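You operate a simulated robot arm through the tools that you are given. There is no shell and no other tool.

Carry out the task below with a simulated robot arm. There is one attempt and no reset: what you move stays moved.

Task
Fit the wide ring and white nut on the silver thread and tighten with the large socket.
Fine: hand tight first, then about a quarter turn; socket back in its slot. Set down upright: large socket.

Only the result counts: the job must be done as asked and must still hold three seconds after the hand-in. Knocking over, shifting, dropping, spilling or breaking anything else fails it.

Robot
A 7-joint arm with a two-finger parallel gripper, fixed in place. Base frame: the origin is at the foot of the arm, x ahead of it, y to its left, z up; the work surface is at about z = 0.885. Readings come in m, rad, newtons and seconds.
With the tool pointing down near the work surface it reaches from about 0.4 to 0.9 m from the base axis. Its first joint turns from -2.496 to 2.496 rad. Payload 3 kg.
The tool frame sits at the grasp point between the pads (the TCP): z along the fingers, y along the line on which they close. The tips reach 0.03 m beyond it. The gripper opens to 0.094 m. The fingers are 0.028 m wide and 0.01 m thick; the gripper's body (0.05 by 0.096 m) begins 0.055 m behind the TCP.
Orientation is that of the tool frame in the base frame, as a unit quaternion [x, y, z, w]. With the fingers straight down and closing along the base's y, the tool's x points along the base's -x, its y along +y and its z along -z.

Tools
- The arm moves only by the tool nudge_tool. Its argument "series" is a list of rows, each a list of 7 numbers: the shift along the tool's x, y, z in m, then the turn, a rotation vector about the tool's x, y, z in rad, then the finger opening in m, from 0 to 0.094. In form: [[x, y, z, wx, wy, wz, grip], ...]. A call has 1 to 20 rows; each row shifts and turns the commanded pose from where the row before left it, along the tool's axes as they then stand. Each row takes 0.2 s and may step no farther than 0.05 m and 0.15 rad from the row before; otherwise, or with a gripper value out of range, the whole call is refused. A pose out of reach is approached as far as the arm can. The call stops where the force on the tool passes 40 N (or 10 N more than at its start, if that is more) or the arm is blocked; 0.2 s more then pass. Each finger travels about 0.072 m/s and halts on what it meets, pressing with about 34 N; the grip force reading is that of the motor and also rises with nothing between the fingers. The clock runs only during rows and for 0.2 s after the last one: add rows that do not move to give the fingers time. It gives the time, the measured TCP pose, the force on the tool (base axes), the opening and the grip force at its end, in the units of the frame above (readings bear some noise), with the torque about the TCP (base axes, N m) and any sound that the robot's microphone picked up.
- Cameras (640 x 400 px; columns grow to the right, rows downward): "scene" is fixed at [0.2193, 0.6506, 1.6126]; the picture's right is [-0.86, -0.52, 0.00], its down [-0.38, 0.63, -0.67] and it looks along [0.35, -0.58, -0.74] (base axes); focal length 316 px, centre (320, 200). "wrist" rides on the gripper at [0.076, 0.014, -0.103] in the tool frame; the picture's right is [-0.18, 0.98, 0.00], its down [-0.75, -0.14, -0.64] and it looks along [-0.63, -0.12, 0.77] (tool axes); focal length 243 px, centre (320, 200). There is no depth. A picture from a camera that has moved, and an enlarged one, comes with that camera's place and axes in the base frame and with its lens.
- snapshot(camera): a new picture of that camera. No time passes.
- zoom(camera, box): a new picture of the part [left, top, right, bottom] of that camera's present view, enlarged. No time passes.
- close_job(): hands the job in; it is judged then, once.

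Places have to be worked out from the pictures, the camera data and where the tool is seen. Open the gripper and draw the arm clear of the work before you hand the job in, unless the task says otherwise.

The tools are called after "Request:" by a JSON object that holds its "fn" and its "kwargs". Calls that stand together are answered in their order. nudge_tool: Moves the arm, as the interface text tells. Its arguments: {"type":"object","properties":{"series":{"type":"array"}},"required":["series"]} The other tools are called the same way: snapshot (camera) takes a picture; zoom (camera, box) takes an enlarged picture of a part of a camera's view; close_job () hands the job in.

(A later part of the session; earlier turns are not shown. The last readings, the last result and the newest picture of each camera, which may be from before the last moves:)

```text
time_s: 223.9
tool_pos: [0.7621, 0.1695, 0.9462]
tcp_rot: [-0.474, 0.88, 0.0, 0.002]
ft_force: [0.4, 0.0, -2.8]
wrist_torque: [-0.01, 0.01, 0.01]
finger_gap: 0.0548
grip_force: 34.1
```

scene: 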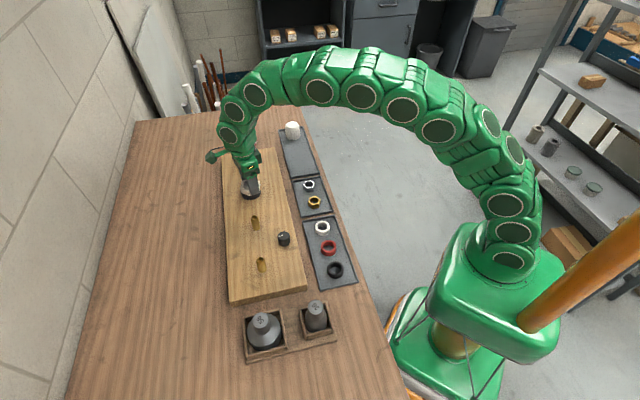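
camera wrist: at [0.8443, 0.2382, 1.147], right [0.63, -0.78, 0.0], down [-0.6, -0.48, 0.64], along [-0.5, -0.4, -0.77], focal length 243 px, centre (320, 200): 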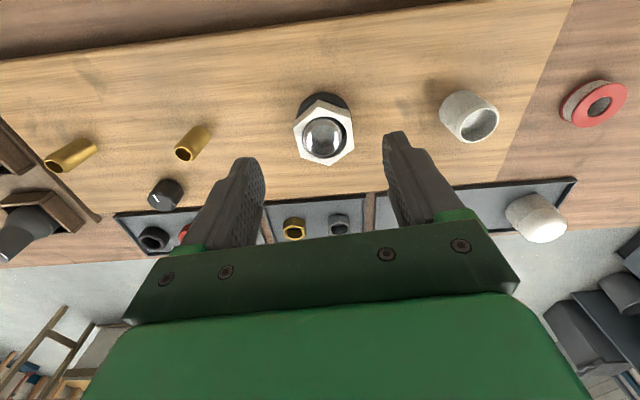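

The hold stopped dropping at θ≈2.55-2.6, so the nut is now seated by hand with about 10° extra. I release it gently, lift clear and look at the nut and the sockets.

Request:
{"fn": "nudge_tool", "kwargs": {"series": [[0, 0, 0.0004, 0, 0, 0, 0.04], [0, 0, 0, 0, 0, 0, 0.04], [0, 0, 0, 0, 0, 0, 0.065], [0, 0, 0, 0, 0, 0, 0.08], [0, 0, 0, 0, 0, 0, 0.08], [0, 0, -0.02, 0, 0, 0, 0.08], [0, 0, -0.04, 0, 0, 0, 0.08], [0, 0, -0.04, 0, 0, 0, 0.08], [0, 0, 0, 0, 0, 0, 0.08]]}}

Request:
{"fn": "zoom", "kwargs": {"camera": "wrist", "box": [240, 40, 400, 160]}}

Request:
{"fn": "zoom", "kwargs": {"camera": "scene", "box": [235, 170, 265, 205]}}

Request:
{"fn": "zoom", "kwargs": {"camera": "scene", "box": [230, 290, 350, 365]}}

```text
time_s: 225.9
tool_pos: [0.763, 0.1709, 1.043]
tcp_rot: [-0.475, 0.88, 0.0, 0.003]
ft_force: [0.4, -0.1, -0.4]
wrist_torque: [-0.02, -0.01, 0.0]
finger_gap: 0.0802
grip_force: 0.0
```

```text
3.33 times, centred on (320, 100) of wrist
camera zoom: at [0.709, 0.1148, 1.1459], right [-0.72, 0.69, 0.0], down [0.53, 0.55, 0.64], along [0.45, 0.46, -0.76], focal length 809 px, centre (320, 533)
```

zoom: 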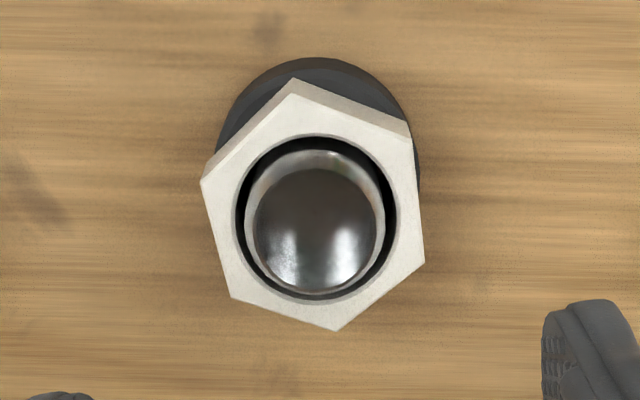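

```text
11.43 times, centred on (250, 188) of scene
camera zoom: at [0.2193, 0.6506, 1.6126], right [-0.86, -0.52, 0.0], down [-0.38, 0.63, -0.67], along [0.35, -0.58, -0.74], focal length 3613 px, centre (1120, 343)
```

zoom: 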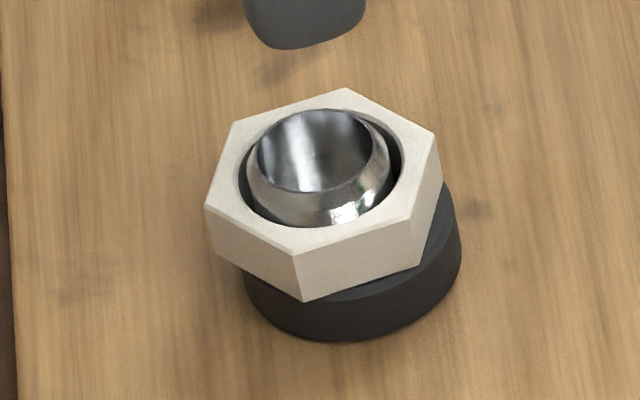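

```text
5.33 times, centred on (290, 328) of scene
camera zoom: at [0.2193, 0.6506, 1.6126], right [-0.86, -0.52, 0.0], down [-0.38, 0.63, -0.67], along [0.35, -0.58, -0.74], focal length 1686 px, centre (480, -480)
```

zoom: 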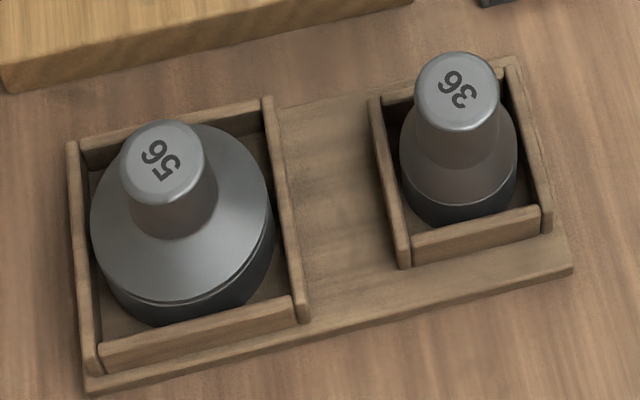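

The nut is seated at about (0.7636, 0.1685) with flat normals at 27° mod 60°. Next I travel to the large socket near (0.47, 0.487), staying high.

Request:
{"fn": "nudge_tool", "kwargs": {"series": [[0, 0, -0.03, 0, 0, 0, 0.08], [0, 0, -0.03, 0, 0, 0, 0.08], [-0.00937, 0.03824, 0, 0, 0, 0, 0.08], [-0.00937, 0.03824, 0, 0, 0, 0, 0.08], [-0.00937, 0.03824, 0, 0, 0, 0, 0.08], [-0.00937, 0.03824, 0, 0, 0, 0, 0.08], [-0.00937, 0.03824, 0, 0, 0, 0, 0.08], [-0.00937, 0.03824, 0, 0, 0, 0, 0.08], [-0.00937, 0.03824, 0, 0, 0, 0, 0.08], [-0.00937, 0.03824, 0, 0, 0, 0, 0.08], [-0.00937, 0.03824, 0, 0, 0, 0, 0.08], [-0.00937, 0.03824, 0, 0, 0, 0, 0.08], [-0.00937, 0.03824, 0, 0, 0, 0, 0.08], [0, 0, 0, 0, 0, 0, 0.08], [0, 0, 0, 0, 0, 0, 0.08]]}}

Request:
{"fn": "snapshot", "kwargs": {"camera": "wrist"}}

Request:
{"fn": "snapshot", "kwargs": {"camera": "scene"}}

```text
time_s: 229.1
tool_pos: [0.4677, 0.4854, 1.1066]
tcp_rot: [-0.475, 0.88, 0.001, 0.002]
ft_force: [-0.5, 0.6, -0.2]
wrist_torque: [0.05, 0.03, -0.02]
finger_gap: 0.0802
grip_force: 0.1
```

```text
taken
camera wrist: at [0.414, 0.4293, 1.209], right [-0.72, 0.69, 0.0], down [0.53, 0.55, 0.64], along [0.45, 0.46, -0.76], focal length 243 px, centre (320, 200)
```

wrist: 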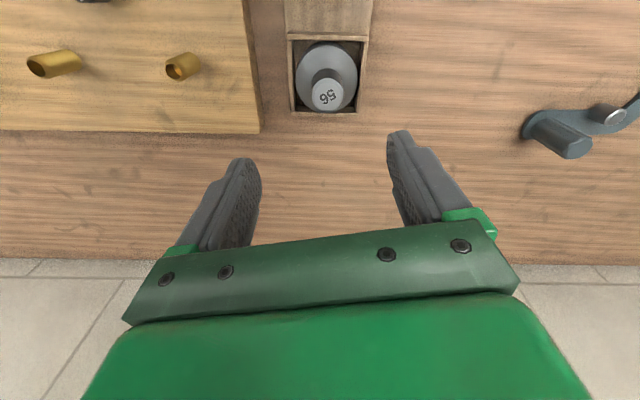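

```text
taken
```

scene: 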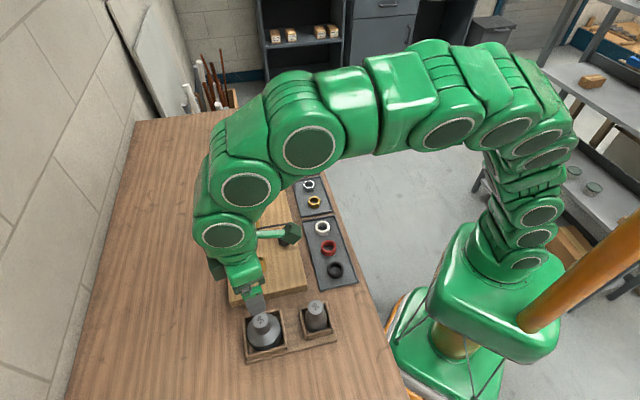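

The socket is ahead in view, so I zoom on its top and body to locate it and read the label's orientation.

Request:
{"fn": "zoom", "kwargs": {"camera": "wrist", "box": [270, 20, 390, 130]}}

Request:
{"fn": "zoom", "kwargs": {"camera": "scene", "box": [235, 285, 305, 365]}}

```text
3.64 times, centred on (330, 75) of wrist
camera zoom: at [0.414, 0.4293, 1.209], right [-0.72, 0.69, 0.0], down [0.53, 0.55, 0.64], along [0.45, 0.46, -0.76], focal length 882 px, centre (284, 654)
```

zoom: 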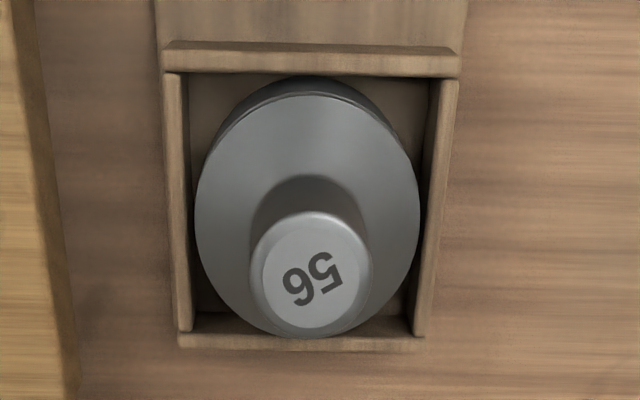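

```text
5.00 times, centred on (270, 325) of scene
camera zoom: at [0.2193, 0.6506, 1.6126], right [-0.86, -0.52, 0.0], down [-0.38, 0.63, -0.67], along [0.35, -0.58, -0.74], focal length 1581 px, centre (570, -425)
```

zoom: 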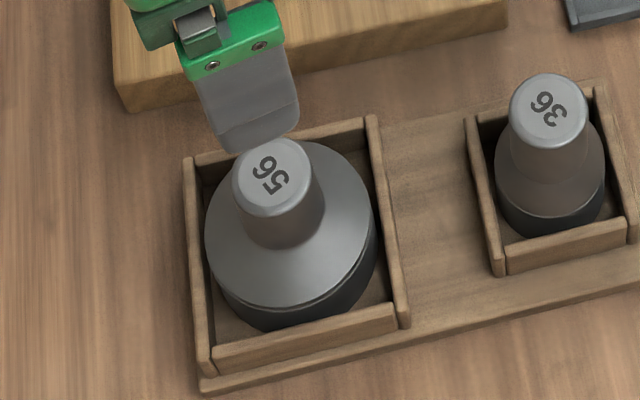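

Triangulation puts the socket's neck top at (0.461, 0.489, 0.949) with a neck diameter of about 35 mm. I shift 7 mm in tool y and lower to z≈0.99 to check centring before gripping.

Request:
{"fn": "nudge_tool", "kwargs": {"series": [[-0.0006, 0.007, 0, 0, 0, 0, 0.065], [0, 0, 0.03, 0, 0, 0, 0.065], [0, 0, 0.03, 0, 0, 0, 0.065], [0, 0, 0.03, 0, 0, 0, 0.065], [0, 0, 0.025, 0, 0, 0, 0.065], [0, 0, 0, 0, 0, 0, 0.065], [0, 0, 0, 0, 0, 0, 0.065]]}}

Request:
{"fn": "zoom", "kwargs": {"camera": "wrist", "box": [220, 60, 420, 200]}}

Request:
{"fn": "zoom", "kwargs": {"camera": "scene", "box": [225, 280, 305, 365]}}

```text
time_s: 230.7
tool_pos: [0.4663, 0.4901, 0.9896]
tcp_rot: [-0.475, 0.88, 0.0, 0.003]
ft_force: [0.2, 0.0, 0.3]
wrist_torque: [-0.01, 0.01, 0.0]
finger_gap: 0.0648
grip_force: 0.1
```

```text
2.86 times, centred on (320, 130) of wrist
camera zoom: at [0.4117, 0.4341, 1.0935], right [-0.72, 0.69, 0.0], down [0.53, 0.55, 0.64], along [0.45, 0.46, -0.76], focal length 693 px, centre (320, 400)
```

zoom: 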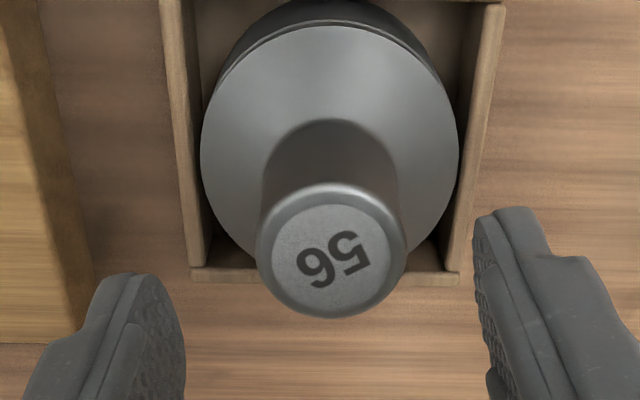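

```text
4.71 times, centred on (265, 322) of scene
camera zoom: at [0.2193, 0.6506, 1.6126], right [-0.86, -0.52, 0.0], down [-0.38, 0.63, -0.67], along [0.35, -0.58, -0.74], focal length 1488 px, centre (579, -376)
```

zoom: 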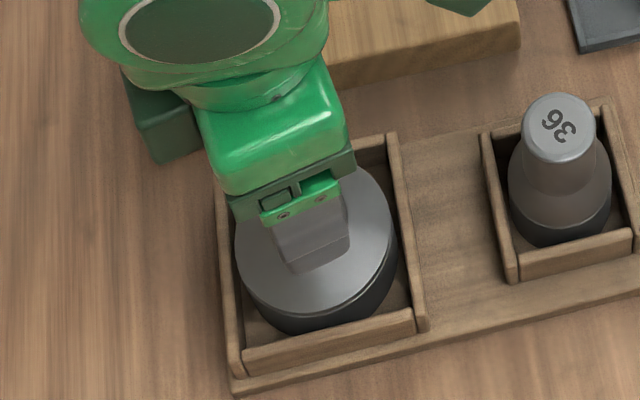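

The neck is nearly centred. I correct by (-0.0017, +0.0018), go down to z≈0.953 so the tips straddle the neck, and grip it.

Request:
{"fn": "nudge_tool", "kwargs": {"series": [[-0.0017, 0.0018, 0, 0, 0, 0, 0.065], [0, 0, 0.015, 0, 0, 0, 0.065], [0, 0, 0.012, 0, 0, 0, 0.065], [0, 0, 0.009, 0, 0, 0, 0.065], [0, 0, 0, 0, 0, 0, 0.065], [0, 0, 0, 0, 0, 0, 0.05], [0, 0, 0, 0, 0, 0, 0.035], [0, 0, 0, 0, 0, 0, 0.02], [0, 0, 0, 0, 0, 0, 0.02]]}}

Request:
{"fn": "zoom", "kwargs": {"camera": "wrist", "box": [220, 80, 420, 220]}}

Request:
{"fn": "zoom", "kwargs": {"camera": "scene", "box": [225, 280, 305, 365]}}

```text
time_s: 232.7
tool_pos: [0.4644, 0.4929, 0.9518]
tcp_rot: [-0.474, 0.88, 0.001, 0.003]
ft_force: [-0.2, -0.1, 0.0]
wrist_torque: [0.07, -0.02, 0.0]
finger_gap: 0.0339
grip_force: 34.1
```

```text
2.86 times, centred on (320, 150) of wrist
camera zoom: at [0.4095, 0.4361, 1.0552], right [-0.72, 0.69, 0.0], down [0.53, 0.55, 0.64], along [0.45, 0.46, -0.76], focal length 693 px, centre (320, 343)
```

zoom: 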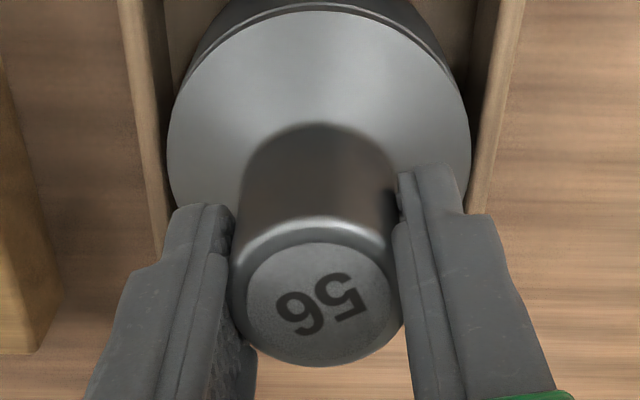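

```text
4.71 times, centred on (265, 322) of scene
camera zoom: at [0.2193, 0.6506, 1.6126], right [-0.86, -0.52, 0.0], down [-0.38, 0.63, -0.67], along [0.35, -0.58, -0.74], focal length 1488 px, centre (579, -376)
```

zoom: 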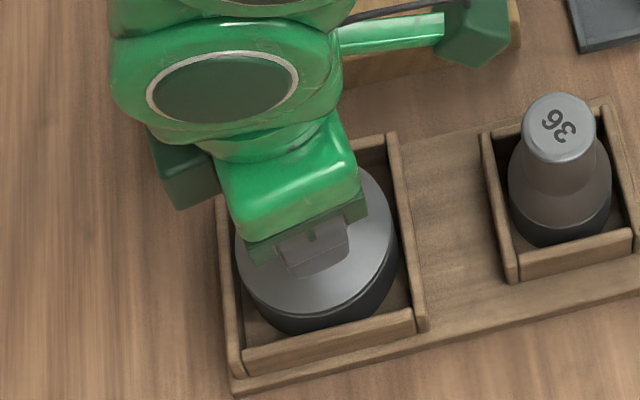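

The grip holds the neck at 33.9 mm. I lift the socket straight up 15 cm out of its slot and check it.

Request:
{"fn": "nudge_tool", "kwargs": {"series": [[0, 0, -0.005, 0, 0, 0, 0.02], [0, 0, -0.01, 0, 0, 0, 0.02], [0, 0, -0.015, 0, 0, 0, 0.02], [0, 0, -0.02, 0, 0, 0, 0.02], [0, 0, -0.02, 0, 0, 0, 0.02], [0, 0, -0.02, 0, 0, 0, 0.02], [0, 0, -0.02, 0, 0, 0, 0.02], [0, 0, -0.02, 0, 0, 0, 0.02], [0, 0, -0.02, 0, 0, 0, 0.02], [0, 0, 0, 0, 0, 0, 0.02], [0, 0, 0, 0, 0, 0, 0.02]]}}

Request:
{"fn": "snapshot", "kwargs": {"camera": "scene"}}

Request:
{"fn": "zoom", "kwargs": {"camera": "wrist", "box": [220, 60, 420, 220]}}

```text
time_s: 235.1
tool_pos: [0.4612, 0.4953, 1.101]
tcp_rot: [-0.475, 0.88, 0.001, 0.002]
ft_force: [-0.3, 0.2, -3.6]
wrist_torque: [-0.01, 0.0, 0.01]
finger_gap: 0.0338
grip_force: 34.2
```

```text
taken
```

scene: 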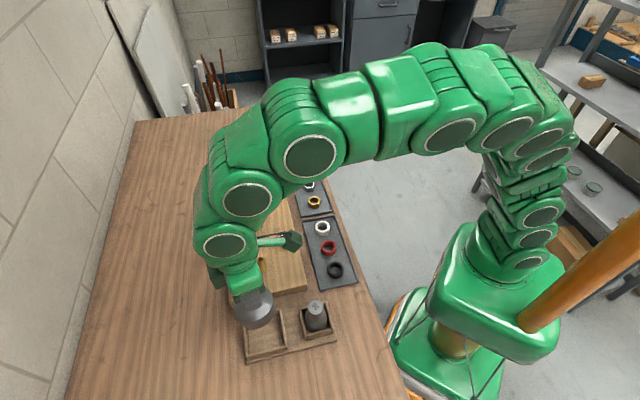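

```text
2.50 times, centred on (320, 140) of wrist
camera zoom: at [0.4068, 0.4384, 1.2041], right [-0.72, 0.69, 0.0], down [0.53, 0.55, 0.64], along [0.45, 0.46, -0.76], focal length 606 px, centre (320, 350)
```

zoom: 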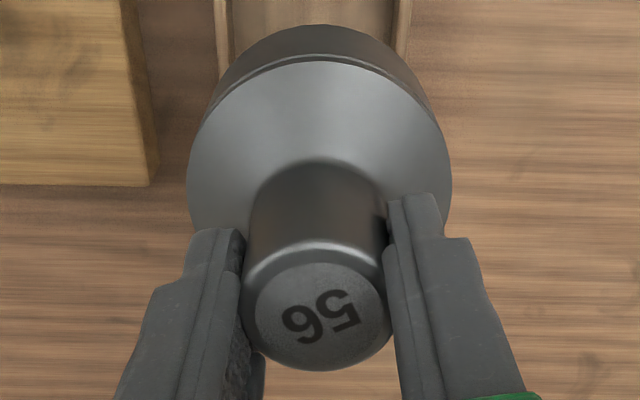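

The socket came out cleanly (weight about 3.6 N). I zoom on its label to get its yaw more accurately.

Request:
{"fn": "zoom", "kwargs": {"camera": "wrist", "box": [285, 160, 350, 215]}}

```text
7.27 times, centred on (318, 188) of wrist
camera zoom: at [0.4068, 0.4384, 1.2041], right [-0.72, 0.69, 0.0], down [0.53, 0.55, 0.64], along [0.45, 0.46, -0.76], focal length 1764 px, centre (338, 291)
```

zoom: 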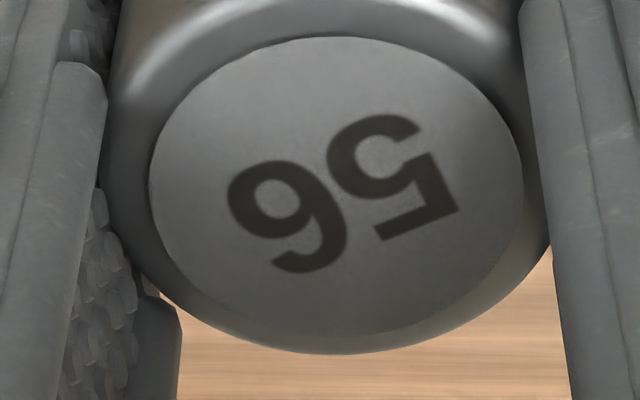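

Label yaw alone cannot tell where the inner hex flats are. I carry the socket to a high, clear place in front of the scene camera, where I can tilt it and look into its opening.

Request:
{"fn": "nudge_tool", "kwargs": {"series": [[0, 0, -0.04, 0, 0, 0, 0.02], [0, 0, -0.04, 0, 0, 0, 0.02], [0, 0, -0.04, 0, 0, 0, 0.02], [0, 0, -0.04, 0, 0, 0, 0.02], [0, 0, -0.04, 0, 0, 0, 0.02], [0.02653, -0.0264, 0, 0, 0, 0, 0.02], [0.02653, -0.0264, 0, 0, 0, 0, 0.02], [0.02653, -0.0264, 0, 0, 0, 0, 0.02], [0.02653, -0.0264, 0, 0, 0, 0, 0.02], [0.02653, -0.0264, 0, 0, 0, 0, 0.02], [0.02653, -0.0264, 0, 0, 0, 0, 0.02], [0.02653, -0.0264, 0, 0, 0, 0, 0.02], [0.02653, -0.0264, 0, 0, 0, 0, 0.02], [0.02653, -0.0264, 0, 0, 0, 0, 0.02], [0.02653, -0.0264, 0, 0, 0, 0, 0.02], [0.02653, -0.0264, 0, 0, 0, 0, 0.02], [0.02653, -0.0264, 0, 0, 0, 0, 0.02], [0, 0, 0, 0, 0, 0, 0.02]]}}

Request:
{"fn": "nudge_tool", "kwargs": {"series": [[0, 0, 0, 0, 0, 0.1222, 0.02], [0, 0, 0, 0, 0, 0.1222, 0.02], [0, 0, 0, 0, 0, 0.1222, 0.02], [0, 0, 0, 0, 0, 0.1222, 0.02], [0, 0, 0, -0.1, 0, 0, 0.02], [0, 0, 0, -0.1, 0, 0, 0.02], [0, 0, 0, -0.1, 0, 0, 0.02], [0, 0, 0, 0, 0, 0, 0.02]]}}

Request:
{"fn": "snapshot", "kwargs": {"camera": "scene"}}

```text
time_s: 238.9
tool_pos: [0.5496, 0.0489, 1.2695]
tcp_rot: [-0.476, 0.879, 0.001, 0.002]
ft_force: [-0.4, -0.6, -3.7]
wrist_torque: [-0.01, -0.01, 0.0]
finger_gap: 0.0337
grip_force: 33.5
out of reach, approached as far as the arm can: row 5
```

```text
time_s: 240.7
tool_pos: [0.551, 0.0523, 1.2732]
tcp_rot: [-0.245, 0.958, 0.145, -0.035]
ft_force: [-0.1, 0.1, -3.4]
wrist_torque: [-0.04, -0.04, 0.0]
finger_gap: 0.0336
grip_force: 33.8
```

```text
taken
```

scene: 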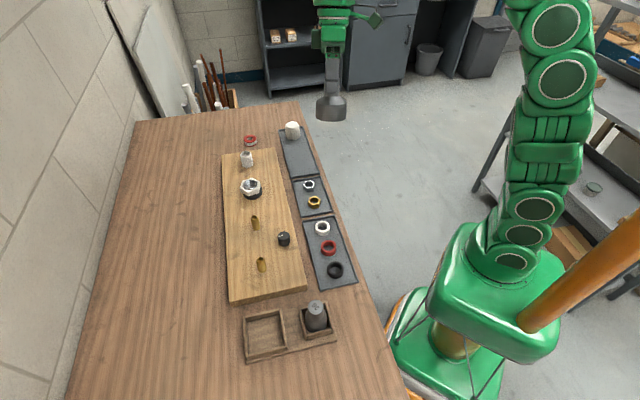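

The tilt goes the right way, toward the camera. I continue tilting in steps and look into the opening.

Request:
{"fn": "nudge_tool", "kwargs": {"series": [[0, 0, 0, -0.12, 0, 0, 0.02], [0, 0, 0, -0.12, 0, 0, 0.02], [0, 0, 0, -0.12, 0, 0, 0.02], [0, 0, 0, -0.12, 0, 0, 0.02], [0, 0, 0, -0.12, 0, 0, 0.02], [0, 0, 0, 0, 0, 0, 0.02]]}}

Request:
{"fn": "zoom", "kwargs": {"camera": "scene", "box": [290, 60, 370, 130]}}

```text
time_s: 242.1
tool_pos: [0.5546, 0.054, 1.2281]
tcp_rot: [-0.227, 0.884, 0.396, -0.1]
ft_force: [-0.4, -0.4, -3.2]
wrist_torque: [-0.13, -0.06, 0.02]
finger_gap: 0.0337
grip_force: 33.5
out of reach, approached as far as the arm can: row 2, 3, 5
```

```text
5.71 times, centred on (330, 95) of scene
camera zoom: at [0.2193, 0.6506, 1.6126], right [-0.86, -0.52, 0.0], down [-0.38, 0.63, -0.67], along [0.35, -0.58, -0.74], focal length 1807 px, centre (263, 800)
```

zoom: 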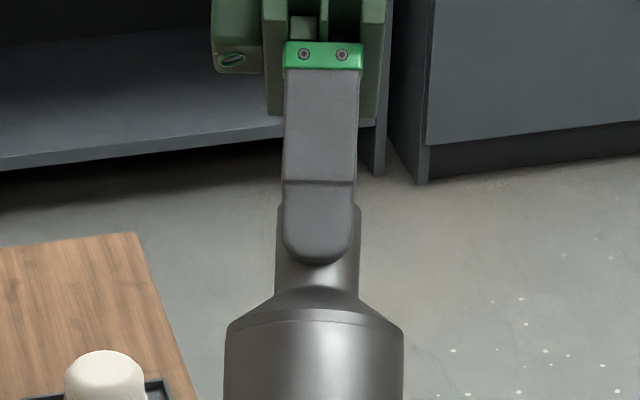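

The tilt is about 48° so far, and the opening should be slightly visible. I zoom lower on the socket's mouth.

Request:
{"fn": "zoom", "kwargs": {"camera": "scene", "box": [305, 105, 355, 150]}}

```text
8.89 times, centred on (330, 128) of scene
camera zoom: at [0.2193, 0.6506, 1.6126], right [-0.86, -0.52, 0.0], down [-0.38, 0.63, -0.67], along [0.35, -0.58, -0.74], focal length 2810 px, centre (231, 844)
```

zoom: 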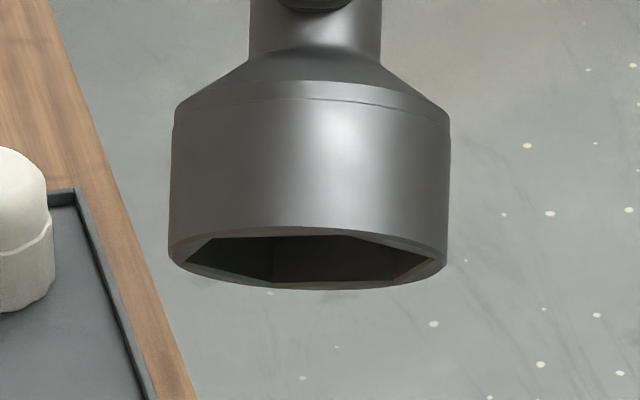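

The inner hex is visible. I zoom further on the mouth to find its corners.

Request:
{"fn": "zoom", "kwargs": {"camera": "scene", "box": [320, 127, 356, 141]}}

Request:
{"fn": "zoom", "kwargs": {"camera": "scene", "box": [322, 128, 356, 140]}}

```text
16.00 times, centred on (338, 134) of scene
camera zoom: at [0.2193, 0.6506, 1.6126], right [-0.86, -0.52, 0.0], down [-0.38, 0.63, -0.67], along [0.35, -0.58, -0.74], focal length 5059 px, centre (32, 1256)
```

zoom: 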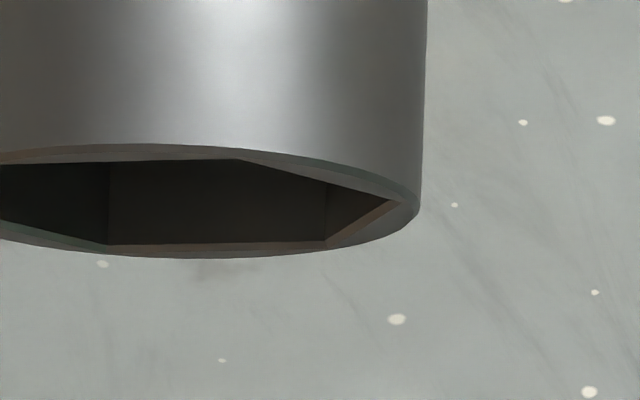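

```text
16.00 times, centred on (339, 134) of scene
camera zoom: at [0.2193, 0.6506, 1.6126], right [-0.86, -0.52, 0.0], down [-0.38, 0.63, -0.67], along [0.35, -0.58, -0.74], focal length 5059 px, centre (16, 1256)
```

zoom: 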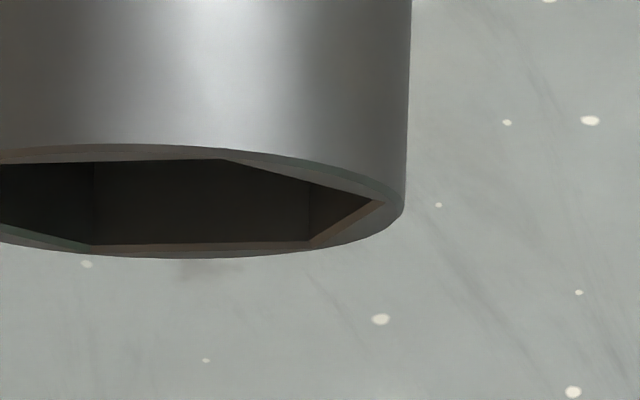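

The hex is clear: one corner lies about 13° from tool x, so the socket matches the nut's flats at tool yaw a≈70° (consistent with the label estimate). I untilt the tool now.

Request:
{"fn": "nudge_tool", "kwargs": {"series": [[0, 0, 0, 0.12, 0, 0, 0.02], [0, 0, 0, 0.12, 0, 0, 0.02], [0, 0, 0, 0.12, 0, 0, 0.02], [0, 0, 0, 0.12, 0, 0, 0.02], [0, 0, 0, 0.12, 0, 0, 0.02], [0, 0, 0, 0.1, 0, 0, 0.02], [0, 0, 0, 0.1, 0, 0, 0.02], [0, 0, 0, 0.1, 0, 0, 0.02], [0, 0, 0, 0, 0, 0, 0.02], [0, 0, 0, 0, 0, 0, 0.02]]}}

Request:
{"fn": "zoom", "kwargs": {"camera": "wrist", "box": [285, 150, 350, 215]}}

```text
time_s: 244.3
tool_pos: [0.5531, 0.0545, 1.2281]
tcp_rot: [-0.248, 0.968, -0.03, 0.009]
ft_force: [0.0, 0.1, -3.7]
wrist_torque: [0.02, 0.02, 0.03]
finger_gap: 0.0338
grip_force: 33.9
```

```text
6.15 times, centred on (318, 182) of wrist
camera zoom: at [0.4779, 0.0353, 1.3295], right [-0.31, 0.95, -0.06], down [0.71, 0.27, 0.65], along [0.63, 0.16, -0.76], focal length 1493 px, centre (335, 308)
```

zoom: 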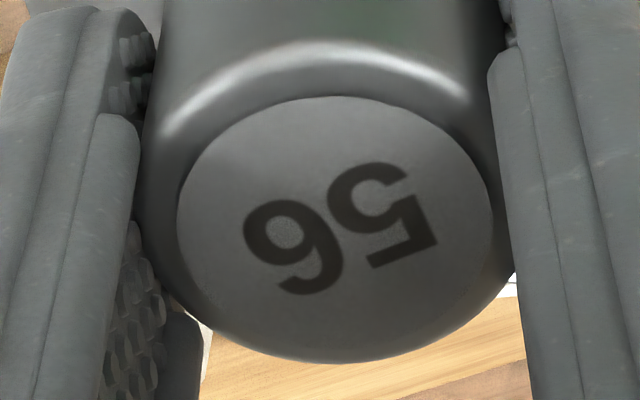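

I correct the 0.06 rad residual tilt, turn to yaw ≈69.8°, and move above the nut at z≈1.10.

Request:
{"fn": "nudge_tool", "kwargs": {"series": [[0, 0, 0, -0.0627, 0, 0, 0.02], [0, 0, 0, 0, 0, -0.1434, 0.02], [0, 0, 0, 0, 0, -0.1434, 0.02], [0, 0, 0, 0, 0, -0.1434, 0.02], [0, 0, 0, 0, 0, -0.1434, 0.02], [0, 0, 0, 0, 0, -0.1434, 0.02], [-0.0252, -0.02246, 0.0183, 0, 0, 0, 0.02], [-0.0252, -0.02246, 0.0183, 0, 0, 0, 0.02], [-0.0252, -0.02246, 0.0183, 0, 0, 0, 0.02], [-0.0252, -0.02246, 0.0183, 0, 0, 0, 0.02], [-0.0252, -0.02246, 0.0183, 0, 0, 0, 0.02], [-0.0252, -0.02246, 0.0183, 0, 0, 0, 0.02], [-0.0252, -0.02246, 0.0183, 0, 0, 0, 0.02], [0, 0, 0, 0, 0, 0, 0.02], [0, 0, 0, 0, 0, 0, 0.02]]}}

Request:
{"fn": "nudge_tool", "kwargs": {"series": [[0, 0, 0, 0, 0, 0, 0.02]]}}

Request:
{"fn": "nudge_tool", "kwargs": {"series": [[0, 0, 0, 0, 0, 0, 0.02]]}}

Request:
{"fn": "zoom", "kwargs": {"camera": "scene", "box": [215, 110, 285, 210]}}

Request:
{"fn": "snapshot", "kwargs": {"camera": "wrist"}}

```text
time_s: 247.5
tool_pos: [0.7638, 0.1657, 1.1002]
tcp_rot: [-0.572, 0.82, 0.002, 0.003]
ft_force: [0.2, 1.2, -3.3]
wrist_torque: [0.05, -0.02, -0.03]
finger_gap: 0.0338
grip_force: 34.1
```

```text
time_s: 247.9
tool_pos: [0.7629, 0.1646, 1.0989]
tcp_rot: [-0.572, 0.82, 0.001, 0.001]
ft_force: [0.4, -0.5, -3.1]
wrist_torque: [-0.03, 0.02, -0.02]
finger_gap: 0.0336
grip_force: 33.9
```

```text
time_s: 248.3
tool_pos: [0.7637, 0.1636, 1.0986]
tcp_rot: [-0.572, 0.82, 0.001, 0.002]
ft_force: [0.4, -0.2, -4.1]
wrist_torque: [0.04, 0.03, 0.02]
finger_gap: 0.0336
grip_force: 34.1
```

```text
4.00 times, centred on (250, 160) of scene
camera zoom: at [0.2193, 0.6506, 1.6126], right [-0.86, -0.52, 0.0], down [-0.38, 0.63, -0.67], along [0.35, -0.58, -0.74], focal length 1265 px, centre (600, 360)
```

zoom: 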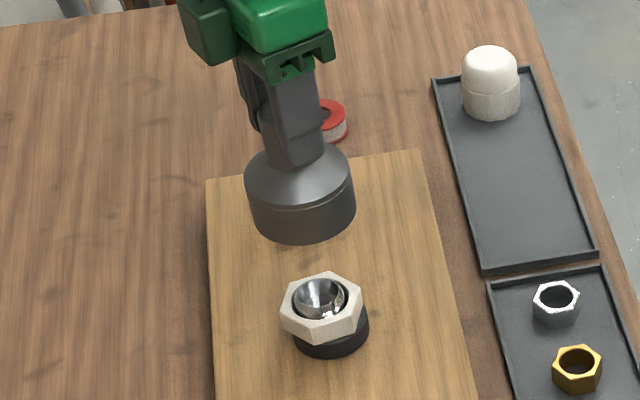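

```text
taken
camera wrist: at [0.7235, 0.0975, 1.2021], right [-0.86, 0.51, 0.0], down [0.39, 0.66, 0.65], along [0.33, 0.55, -0.76], focal length 243 px, centre (320, 200)
```

wrist: 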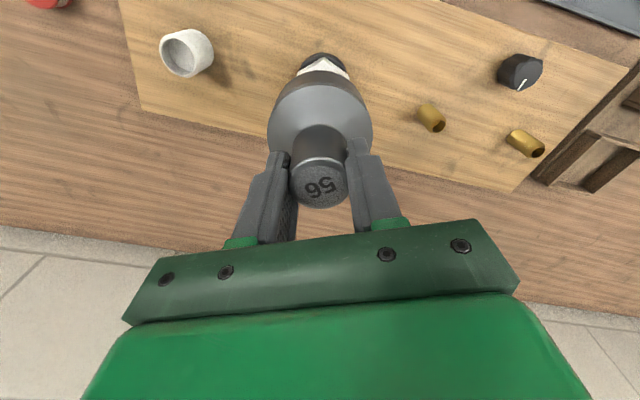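

Averaging the readings, I need to shift about (-0.0005, +0.0023) in tool x and y. I do that and lower so the socket mouth is about 1 cm above the stud, then compare axes closely.

Request:
{"fn": "nudge_tool", "kwargs": {"series": [[-0.0005, 0.0023, 0.02, 0, 0, 0, 0.02], [0, 0, 0.02, 0, 0, 0, 0.02], [0, 0, 0.02, 0, 0, 0, 0.02], [0, 0, 0.0045, 0, 0, 0, 0.02], [0, 0, 0, 0, 0, 0, 0.02], [0, 0, 0, 0, 0, 0, 0.02]]}}

Request:
{"fn": "zoom", "kwargs": {"camera": "scene", "box": [230, 150, 270, 205]}}

Request:
{"fn": "zoom", "kwargs": {"camera": "wrist", "box": [250, 20, 390, 160]}}

```text
time_s: 249.7
tool_pos: [0.7611, 0.167, 1.0359]
tcp_rot: [-0.572, 0.82, 0.002, 0.002]
ft_force: [-0.5, -0.2, -3.0]
wrist_torque: [0.0, 0.07, 0.0]
finger_gap: 0.0336
grip_force: 34.1
```

```text
7.27 times, centred on (250, 178) of scene
camera zoom: at [0.2193, 0.6506, 1.6126], right [-0.86, -0.52, 0.0], down [-0.38, 0.63, -0.67], along [0.35, -0.58, -0.74], focal length 2299 px, centre (829, 364)
```

zoom: 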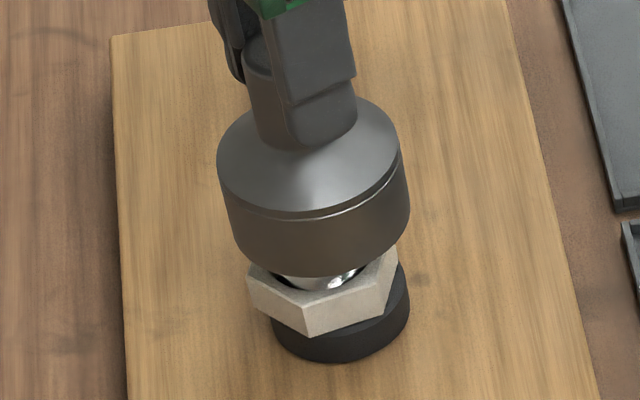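

```text
2.86 times, centred on (320, 90) of wrist
camera zoom: at [0.7212, 0.0989, 1.1373], right [-0.86, 0.51, 0.0], down [0.39, 0.66, 0.65], along [0.33, 0.55, -0.76], focal length 693 px, centre (320, 514)
```

zoom: 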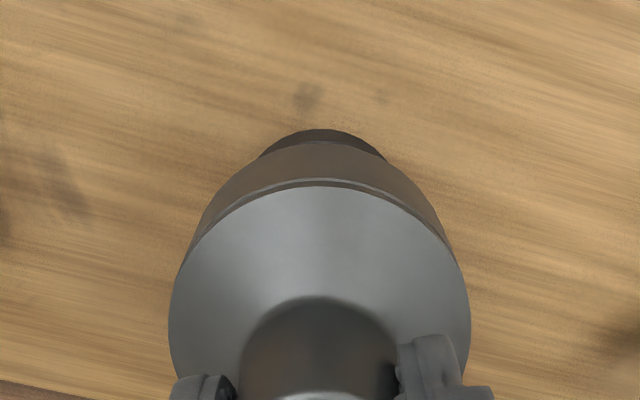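

The scene view suggests the socket still needs about (+2, +3) mm in base x and y. I zoom closer to measure the mouth's edges accurately before correcting.

Request:
{"fn": "zoom", "kwargs": {"camera": "scene", "box": [238, 170, 262, 194]}}

Request:
{"fn": "zoom", "kwargs": {"camera": "scene", "box": [232, 158, 268, 202]}}

```text
16.00 times, centred on (250, 182) of scene
camera zoom: at [0.2193, 0.6506, 1.6126], right [-0.86, -0.52, 0.0], down [-0.38, 0.63, -0.67], along [0.35, -0.58, -0.74], focal length 5059 px, centre (1440, 488)
```

zoom: 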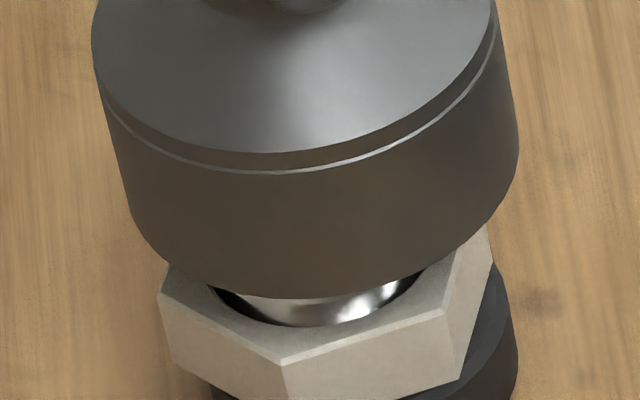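

```text
9.09 times, centred on (250, 180) of scene
camera zoom: at [0.2193, 0.6506, 1.6126], right [-0.86, -0.52, 0.0], down [-0.38, 0.63, -0.67], along [0.35, -0.58, -0.74], focal length 2874 px, centre (956, 382)
```

zoom: 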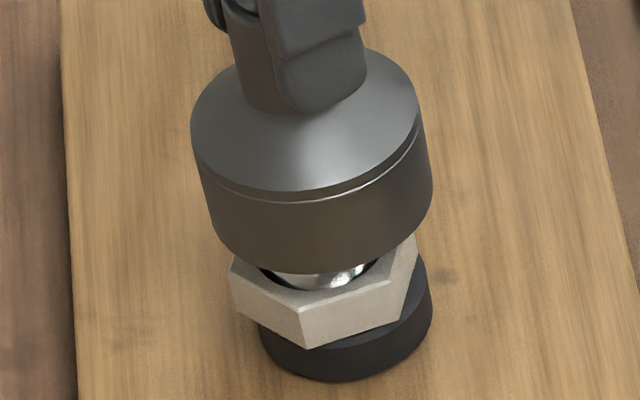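

The socket axis is about 3 mm off the nut axis (the neck sits centred in the grip). I correct by tool (-0.0028, -0.0011) and lower 12 mm, then recheck with less parallax.

Request:
{"fn": "nudge_tool", "kwargs": {"series": [[-0.0028, -0.0011, 0, 0, 0, 0, 0.02], [0, 0, 0.006, 0, 0, 0, 0.02], [0, 0, 0.006, 0, 0, 0, 0.02], [0, 0, 0, 0, 0, 0, 0.02], [0, 0, 0, 0, 0, 0, 0.02]]}}

Request:
{"fn": "zoom", "kwargs": {"camera": "scene", "box": [238, 174, 262, 198]}}

```text
time_s: 250.9
tool_pos: [0.7637, 0.1696, 1.0233]
tcp_rot: [-0.572, 0.821, 0.001, 0.0]
ft_force: [-0.4, 0.0, -3.5]
wrist_torque: [0.0, -0.03, 0.0]
finger_gap: 0.0335
grip_force: 33.6
```

```text
16.00 times, centred on (250, 186) of scene
camera zoom: at [0.2193, 0.6506, 1.6126], right [-0.86, -0.52, 0.0], down [-0.38, 0.63, -0.67], along [0.35, -0.58, -0.74], focal length 5059 px, centre (1440, 424)
```

zoom: 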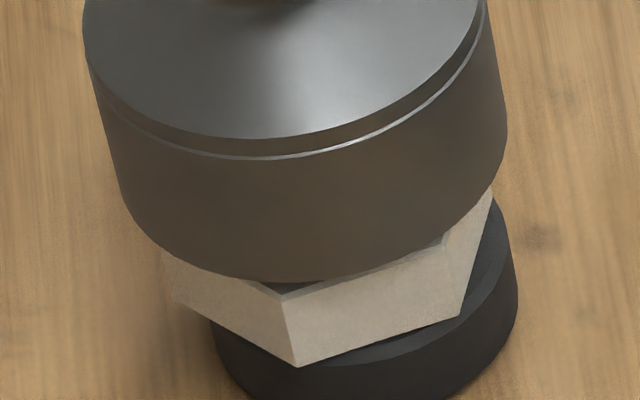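

The axes now agree within about 1 mm. I lower the socket gently in 1.5 mm steps, watching force for contact.

Request:
{"fn": "nudge_tool", "kwargs": {"series": [[0, 0, 0.0015, 0, 0, 0, 0.02], [0, 0, 0.0015, 0, 0, 0, 0.02], [0, 0, 0.0015, 0, 0, 0, 0.02], [0, 0, 0.0015, 0, 0, 0, 0.02], [0, 0, 0, 0, 0, 0, 0.02]]}}

Request:
{"fn": "nudge_tool", "kwargs": {"series": [[0, 0, 0.001, 0, 0, 0, 0.02], [0, 0, 0.001, 0, 0, 0, 0.02], [0, 0, 0, 0, 0, 0, 0.02]]}}

Request:
{"fn": "nudge_tool", "kwargs": {"series": [[0, 0, 0.001, 0, 0, 0, 0.02], [0, 0, 0.001, 0, 0, 0, 0.02], [0, 0, 0, 0, 0, 0, 0.02]]}}

Request:
{"fn": "zoom", "kwargs": {"camera": "scene", "box": [238, 174, 262, 198]}}

```text
time_s: 252.1
tool_pos: [0.7628, 0.1695, 1.0191]
tcp_rot: [-0.572, 0.82, 0.0, 0.001]
ft_force: [-0.4, -0.3, -3.5]
wrist_torque: [-0.03, -0.02, 0.0]
finger_gap: 0.0336
grip_force: 34.5
```

```text
time_s: 252.9
tool_pos: [0.7636, 0.1699, 1.0172]
tcp_rot: [-0.572, 0.82, 0.001, 0.001]
ft_force: [0.3, 0.0, -2.9]
wrist_torque: [0.0, 0.0, -0.02]
finger_gap: 0.0334
grip_force: 33.5
```

```text
time_s: 253.7
tool_pos: [0.7639, 0.1698, 1.014]
tcp_rot: [-0.573, 0.819, 0.001, 0.001]
ft_force: [-0.2, 0.5, -3.8]
wrist_torque: [-0.01, 0.05, -0.03]
finger_gap: 0.0337
grip_force: 33.8
```

```text
16.00 times, centred on (250, 186) of scene
camera zoom: at [0.2193, 0.6506, 1.6126], right [-0.86, -0.52, 0.0], down [-0.38, 0.63, -0.67], along [0.35, -0.58, -0.74], focal length 5059 px, centre (1440, 424)
```

zoom: 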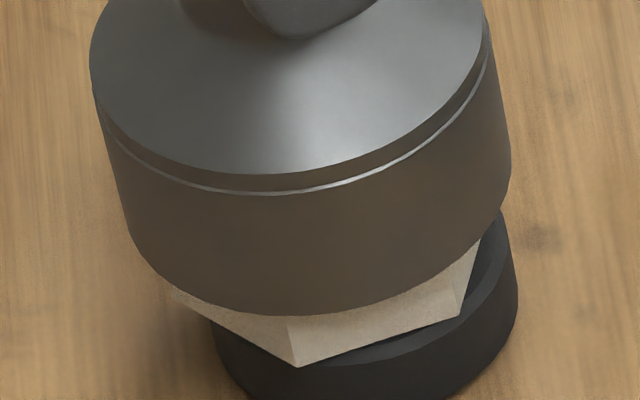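

The mouth is at nut-top level and nearly concentric (within 1 mm), with no contact yet. I nudge 0.6 mm and keep lowering.

Request:
{"fn": "nudge_tool", "kwargs": {"series": [[0.0005, 0.0004, 0, 0, 0, 0, 0.02], [0, 0, 0.001, 0, 0, 0, 0.02], [0, 0, 0.001, 0, 0, 0, 0.02], [0, 0, 0, 0, 0, 0, 0.02]]}}

Request:
{"fn": "nudge_tool", "kwargs": {"series": [[0, 0, 0.001, 0, 0, 0, 0.02], [0, 0, 0.001, 0, 0, 0, 0.02], [0, 0, 0, 0, 0, 0, 0.02]]}}

Request:
{"fn": "zoom", "kwargs": {"camera": "scene", "box": [238, 174, 262, 198]}}

```text
time_s: 254.7
tool_pos: [0.7634, 0.1688, 1.0125]
tcp_rot: [-0.573, 0.819, 0.002, 0.001]
ft_force: [0.3, -0.1, -3.4]
wrist_torque: [0.0, 0.03, -0.03]
finger_gap: 0.0335
grip_force: 34.3
```

```text
time_s: 255.5
tool_pos: [0.7628, 0.1708, 1.0112]
tcp_rot: [-0.572, 0.82, 0.001, 0.001]
ft_force: [-0.2, 0.2, -4.2]
wrist_torque: [0.03, 0.0, -0.02]
finger_gap: 0.0337
grip_force: 34.5
```

```text
16.00 times, centred on (250, 186) of scene
camera zoom: at [0.2193, 0.6506, 1.6126], right [-0.86, -0.52, 0.0], down [-0.38, 0.63, -0.67], along [0.35, -0.58, -0.74], focal length 5059 px, centre (1440, 424)
```

zoom: 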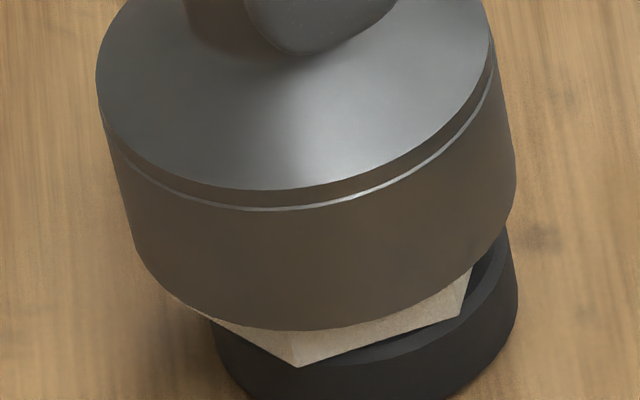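

The mouth is now about 4 mm below the nut's top with no contact force, so it is sliding over the hex. I continue lowering to get about 11-12 mm of engagement.

Request:
{"fn": "nudge_tool", "kwargs": {"series": [[0, 0, 0.001, 0, 0, 0, 0.02], [0, 0, 0.001, 0, 0, 0, 0.02], [0, 0, 0.001, 0, 0, 0, 0.02], [0, 0, 0, 0, 0, 0, 0.02]]}}

Request:
{"fn": "nudge_tool", "kwargs": {"series": [[0, 0, 0.001, 0, 0, 0, 0.02], [0, 0, 0.001, 0, 0, 0, 0.02], [0, 0, 0.001, 0, 0, 0, 0.02], [0, 0, 0.001, 0, 0, 0, 0.02], [0, 0, 0, 0, 0, 0, 0.02]]}}

Request:
{"fn": "zoom", "kwargs": {"camera": "scene", "box": [238, 174, 262, 198]}}

```text
time_s: 256.5
tool_pos: [0.764, 0.1702, 1.0064]
tcp_rot: [-0.572, 0.82, 0.002, 0.001]
ft_force: [-0.7, -0.3, -3.1]
wrist_torque: [-0.02, 0.0, 0.0]
finger_gap: 0.0335
grip_force: 33.7
```

```text
time_s: 257.7
tool_pos: [0.7632, 0.1689, 1.0033]
tcp_rot: [-0.572, 0.82, 0.001, 0.001]
ft_force: [-0.5, 0.0, -3.1]
wrist_torque: [0.0, 0.02, -0.01]
finger_gap: 0.0337
grip_force: 33.8
```

```text
16.00 times, centred on (250, 186) of scene
camera zoom: at [0.2193, 0.6506, 1.6126], right [-0.86, -0.52, 0.0], down [-0.38, 0.63, -0.67], along [0.35, -0.58, -0.74], focal length 5059 px, centre (1440, 424)
```

zoom: 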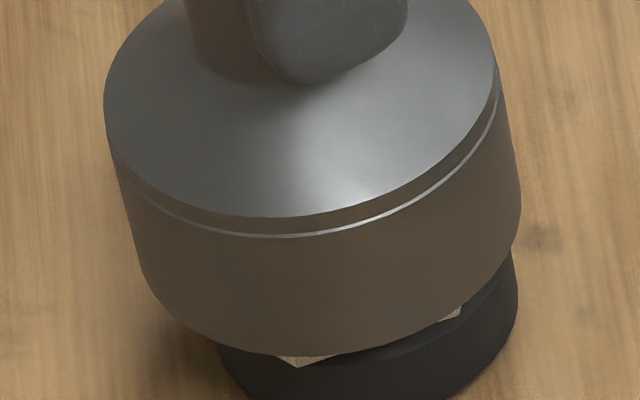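

The socket covers the nut by about 10.6 mm with no contact force. I now turn it clockwise in stages toward a quarter turn, reading torque.

Request:
{"fn": "nudge_tool", "kwargs": {"series": [[0, 0, 0, 0, 0, 0.1, 0.02], [0, 0, 0, 0, 0, 0.1, 0.02], [0, 0, 0, 0, 0, 0.1, 0.02], [0, 0, 0, 0, 0, 0, 0.02]]}}

Request:
{"fn": "zoom", "kwargs": {"camera": "scene", "box": [238, 174, 262, 198]}}

Request:
{"fn": "zoom", "kwargs": {"camera": "wrist", "box": [285, 150, 350, 215]}}

```text
time_s: 258.7
tool_pos: [0.7635, 0.1683, 1.0035]
tcp_rot: [-0.443, 0.897, 0.001, 0.001]
ft_force: [1.6, -1.5, -2.1]
wrist_torque: [-0.15, -0.18, 0.01]
finger_gap: 0.0333
grip_force: 33.9
```

```text
16.00 times, centred on (250, 186) of scene
camera zoom: at [0.2193, 0.6506, 1.6126], right [-0.86, -0.52, 0.0], down [-0.38, 0.63, -0.67], along [0.35, -0.58, -0.74], focal length 5059 px, centre (1440, 424)
```

zoom: 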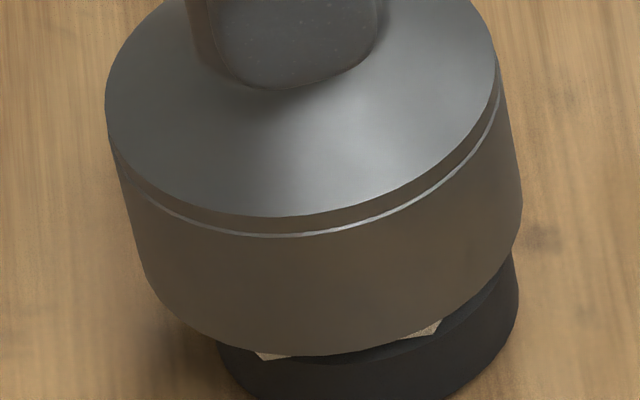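

```text
6.15 times, centred on (318, 182) of wrist
camera zoom: at [0.7054, 0.1165, 1.106], right [-0.67, 0.74, 0.0], down [0.57, 0.51, 0.65], along [0.48, 0.43, -0.76], focal length 1493 px, centre (335, 308)
```

zoom: 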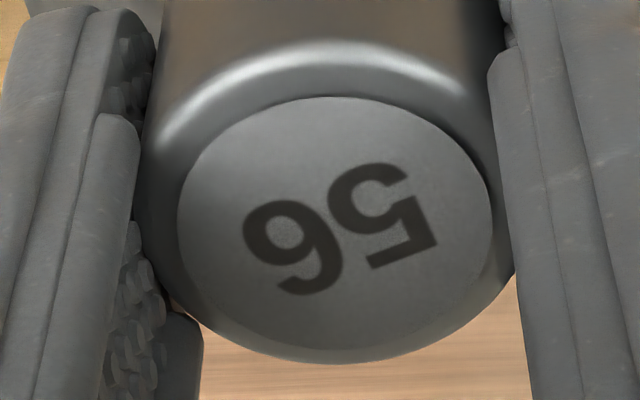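

The nut follows (about 10° so far, after 7° of socket play), with no slip at the neck. I continue clockwise 1.33 rad so the nut's total turn is close to a quarter.

Request:
{"fn": "nudge_tool", "kwargs": {"series": [[0, 0, 0, 0, 0, 0.12, 0.02], [0, 0, 0, 0, 0, 0.12, 0.02], [0, 0, 0, 0, 0, 0.12, 0.02], [0, 0, 0, 0, 0, 0.12, 0.02], [0, 0, 0, 0, 0, 0.12, 0.02], [0, 0, 0, 0, 0, 0, 0.02]]}}

Request:
{"fn": "zoom", "kwargs": {"camera": "scene", "box": [238, 174, 262, 198]}}

Request:
{"fn": "nudge_tool", "kwargs": {"series": [[0, 0, 0, 0, 0, 0.12, 0.02], [0, 0, 0, 0, 0, 0.12, 0.02], [0, 0, 0, 0, 0, 0.12, 0.02], [0, 0, 0, 0, 0, 0.12, 0.02], [0, 0, 0, 0, 0, 0.12, 0.02], [0, 0, 0, 0, 0, 0.13, 0.02], [0, 0, 0, 0, 0, 0, 0.02]]}}

Request:
{"fn": "zoom", "kwargs": {"camera": "scene", "box": [238, 174, 262, 198]}}

Request:
{"fn": "zoom", "kwargs": {"camera": "wrist", "box": [285, 150, 350, 215]}}

```text
time_s: 260.1
tool_pos: [0.7622, 0.1701, 1.005]
tcp_rot: [-0.158, 0.987, 0.002, 0.0]
ft_force: [-0.6, -1.2, -4.1]
wrist_torque: [-0.06, -0.07, 0.0]
finger_gap: 0.0339
grip_force: 34.2
```

```text
16.00 times, centred on (250, 186) of scene
camera zoom: at [0.2193, 0.6506, 1.6126], right [-0.86, -0.52, 0.0], down [-0.38, 0.63, -0.67], along [0.35, -0.58, -0.74], focal length 5059 px, centre (1440, 424)
```

zoom: 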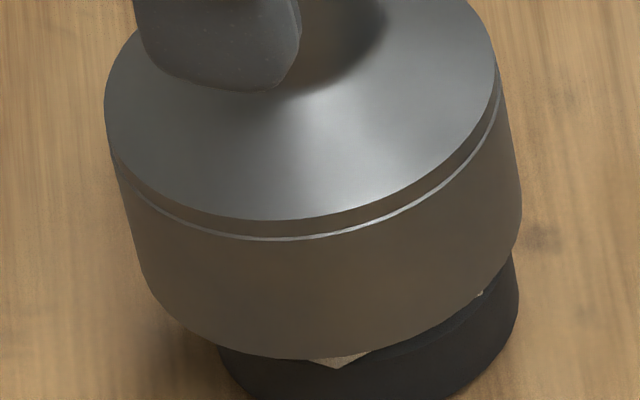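

```text
time_s: 261.7
tool_pos: [0.7637, 0.17, 1.0033]
tcp_rot: [0.205, 0.979, 0.001, 0.001]
ft_force: [0.0, 0.7, -4.2]
wrist_torque: [0.0, -0.03, 0.0]
finger_gap: 0.0339
grip_force: 33.9
```

```text
16.00 times, centred on (250, 186) of scene
camera zoom: at [0.2193, 0.6506, 1.6126], right [-0.86, -0.52, 0.0], down [-0.38, 0.63, -0.67], along [0.35, -0.58, -0.74], focal length 5059 px, centre (1440, 424)
```

zoom: 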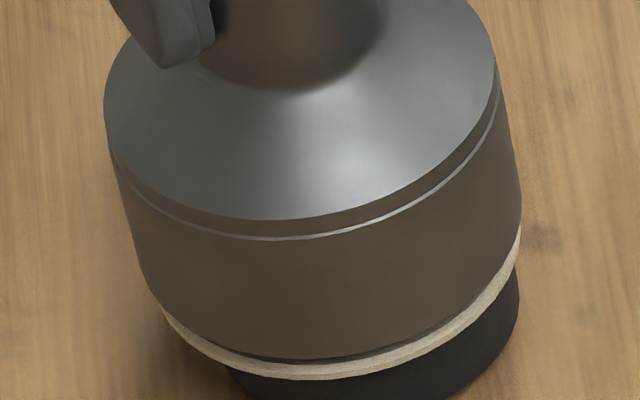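

```text
6.15 times, centred on (318, 182) of wrist
camera zoom: at [0.6989, 0.2122, 1.1065], right [0.56, 0.83, 0.0], down [0.63, -0.43, 0.64], along [0.53, -0.36, -0.77], focal length 1493 px, centre (335, 308)
```

zoom: 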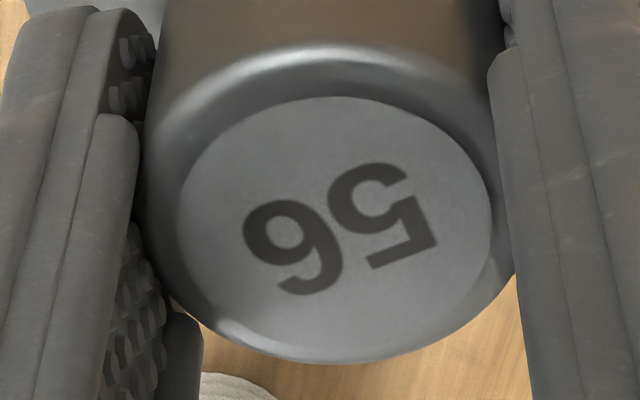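

A cream-coloured round band has appeared under the socket. I look at it more closely before doing anything else.

Request:
{"fn": "zoom", "kwargs": {"camera": "scene", "box": [240, 184, 262, 202]}}

Request:
{"fn": "snapshot", "kwargs": {"camera": "scene"}}

Request:
{"fn": "zoom", "kwargs": {"camera": "wrist", "box": [240, 60, 400, 180]}}

```text
16.00 times, centred on (251, 193) of scene
camera zoom: at [0.2193, 0.6506, 1.6126], right [-0.86, -0.52, 0.0], down [-0.38, 0.63, -0.67], along [0.35, -0.58, -0.74], focal length 5059 px, centre (1424, 312)
```

zoom: 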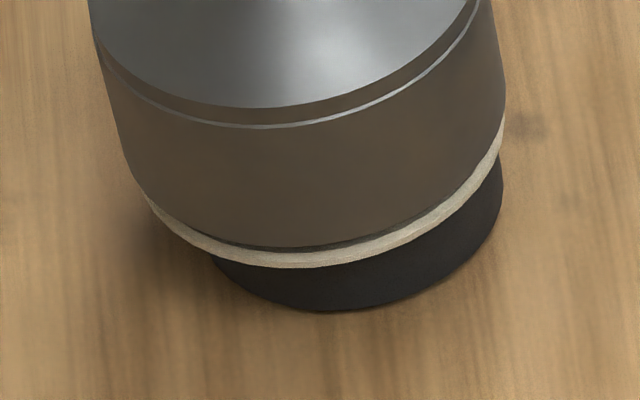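

```text
taken
```

scene: 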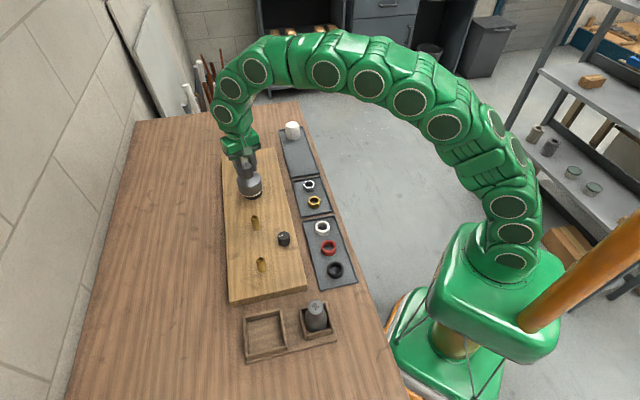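

```text
3.33 times, centred on (320, 120) of wrist
camera zoom: at [0.6989, 0.2122, 1.1065], right [0.56, 0.83, 0.0], down [0.63, -0.43, 0.64], along [0.53, -0.36, -0.77], focal length 809 px, centre (320, 467)
```

zoom: 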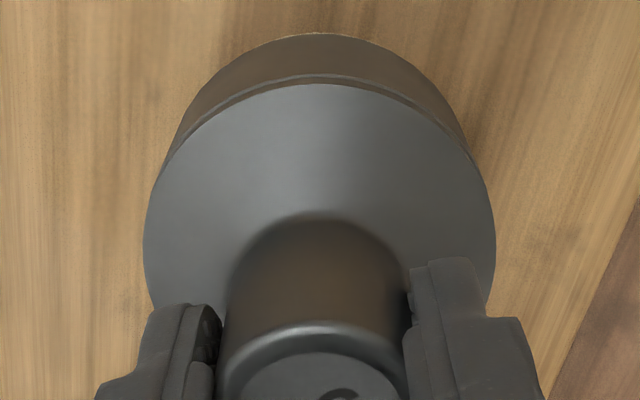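

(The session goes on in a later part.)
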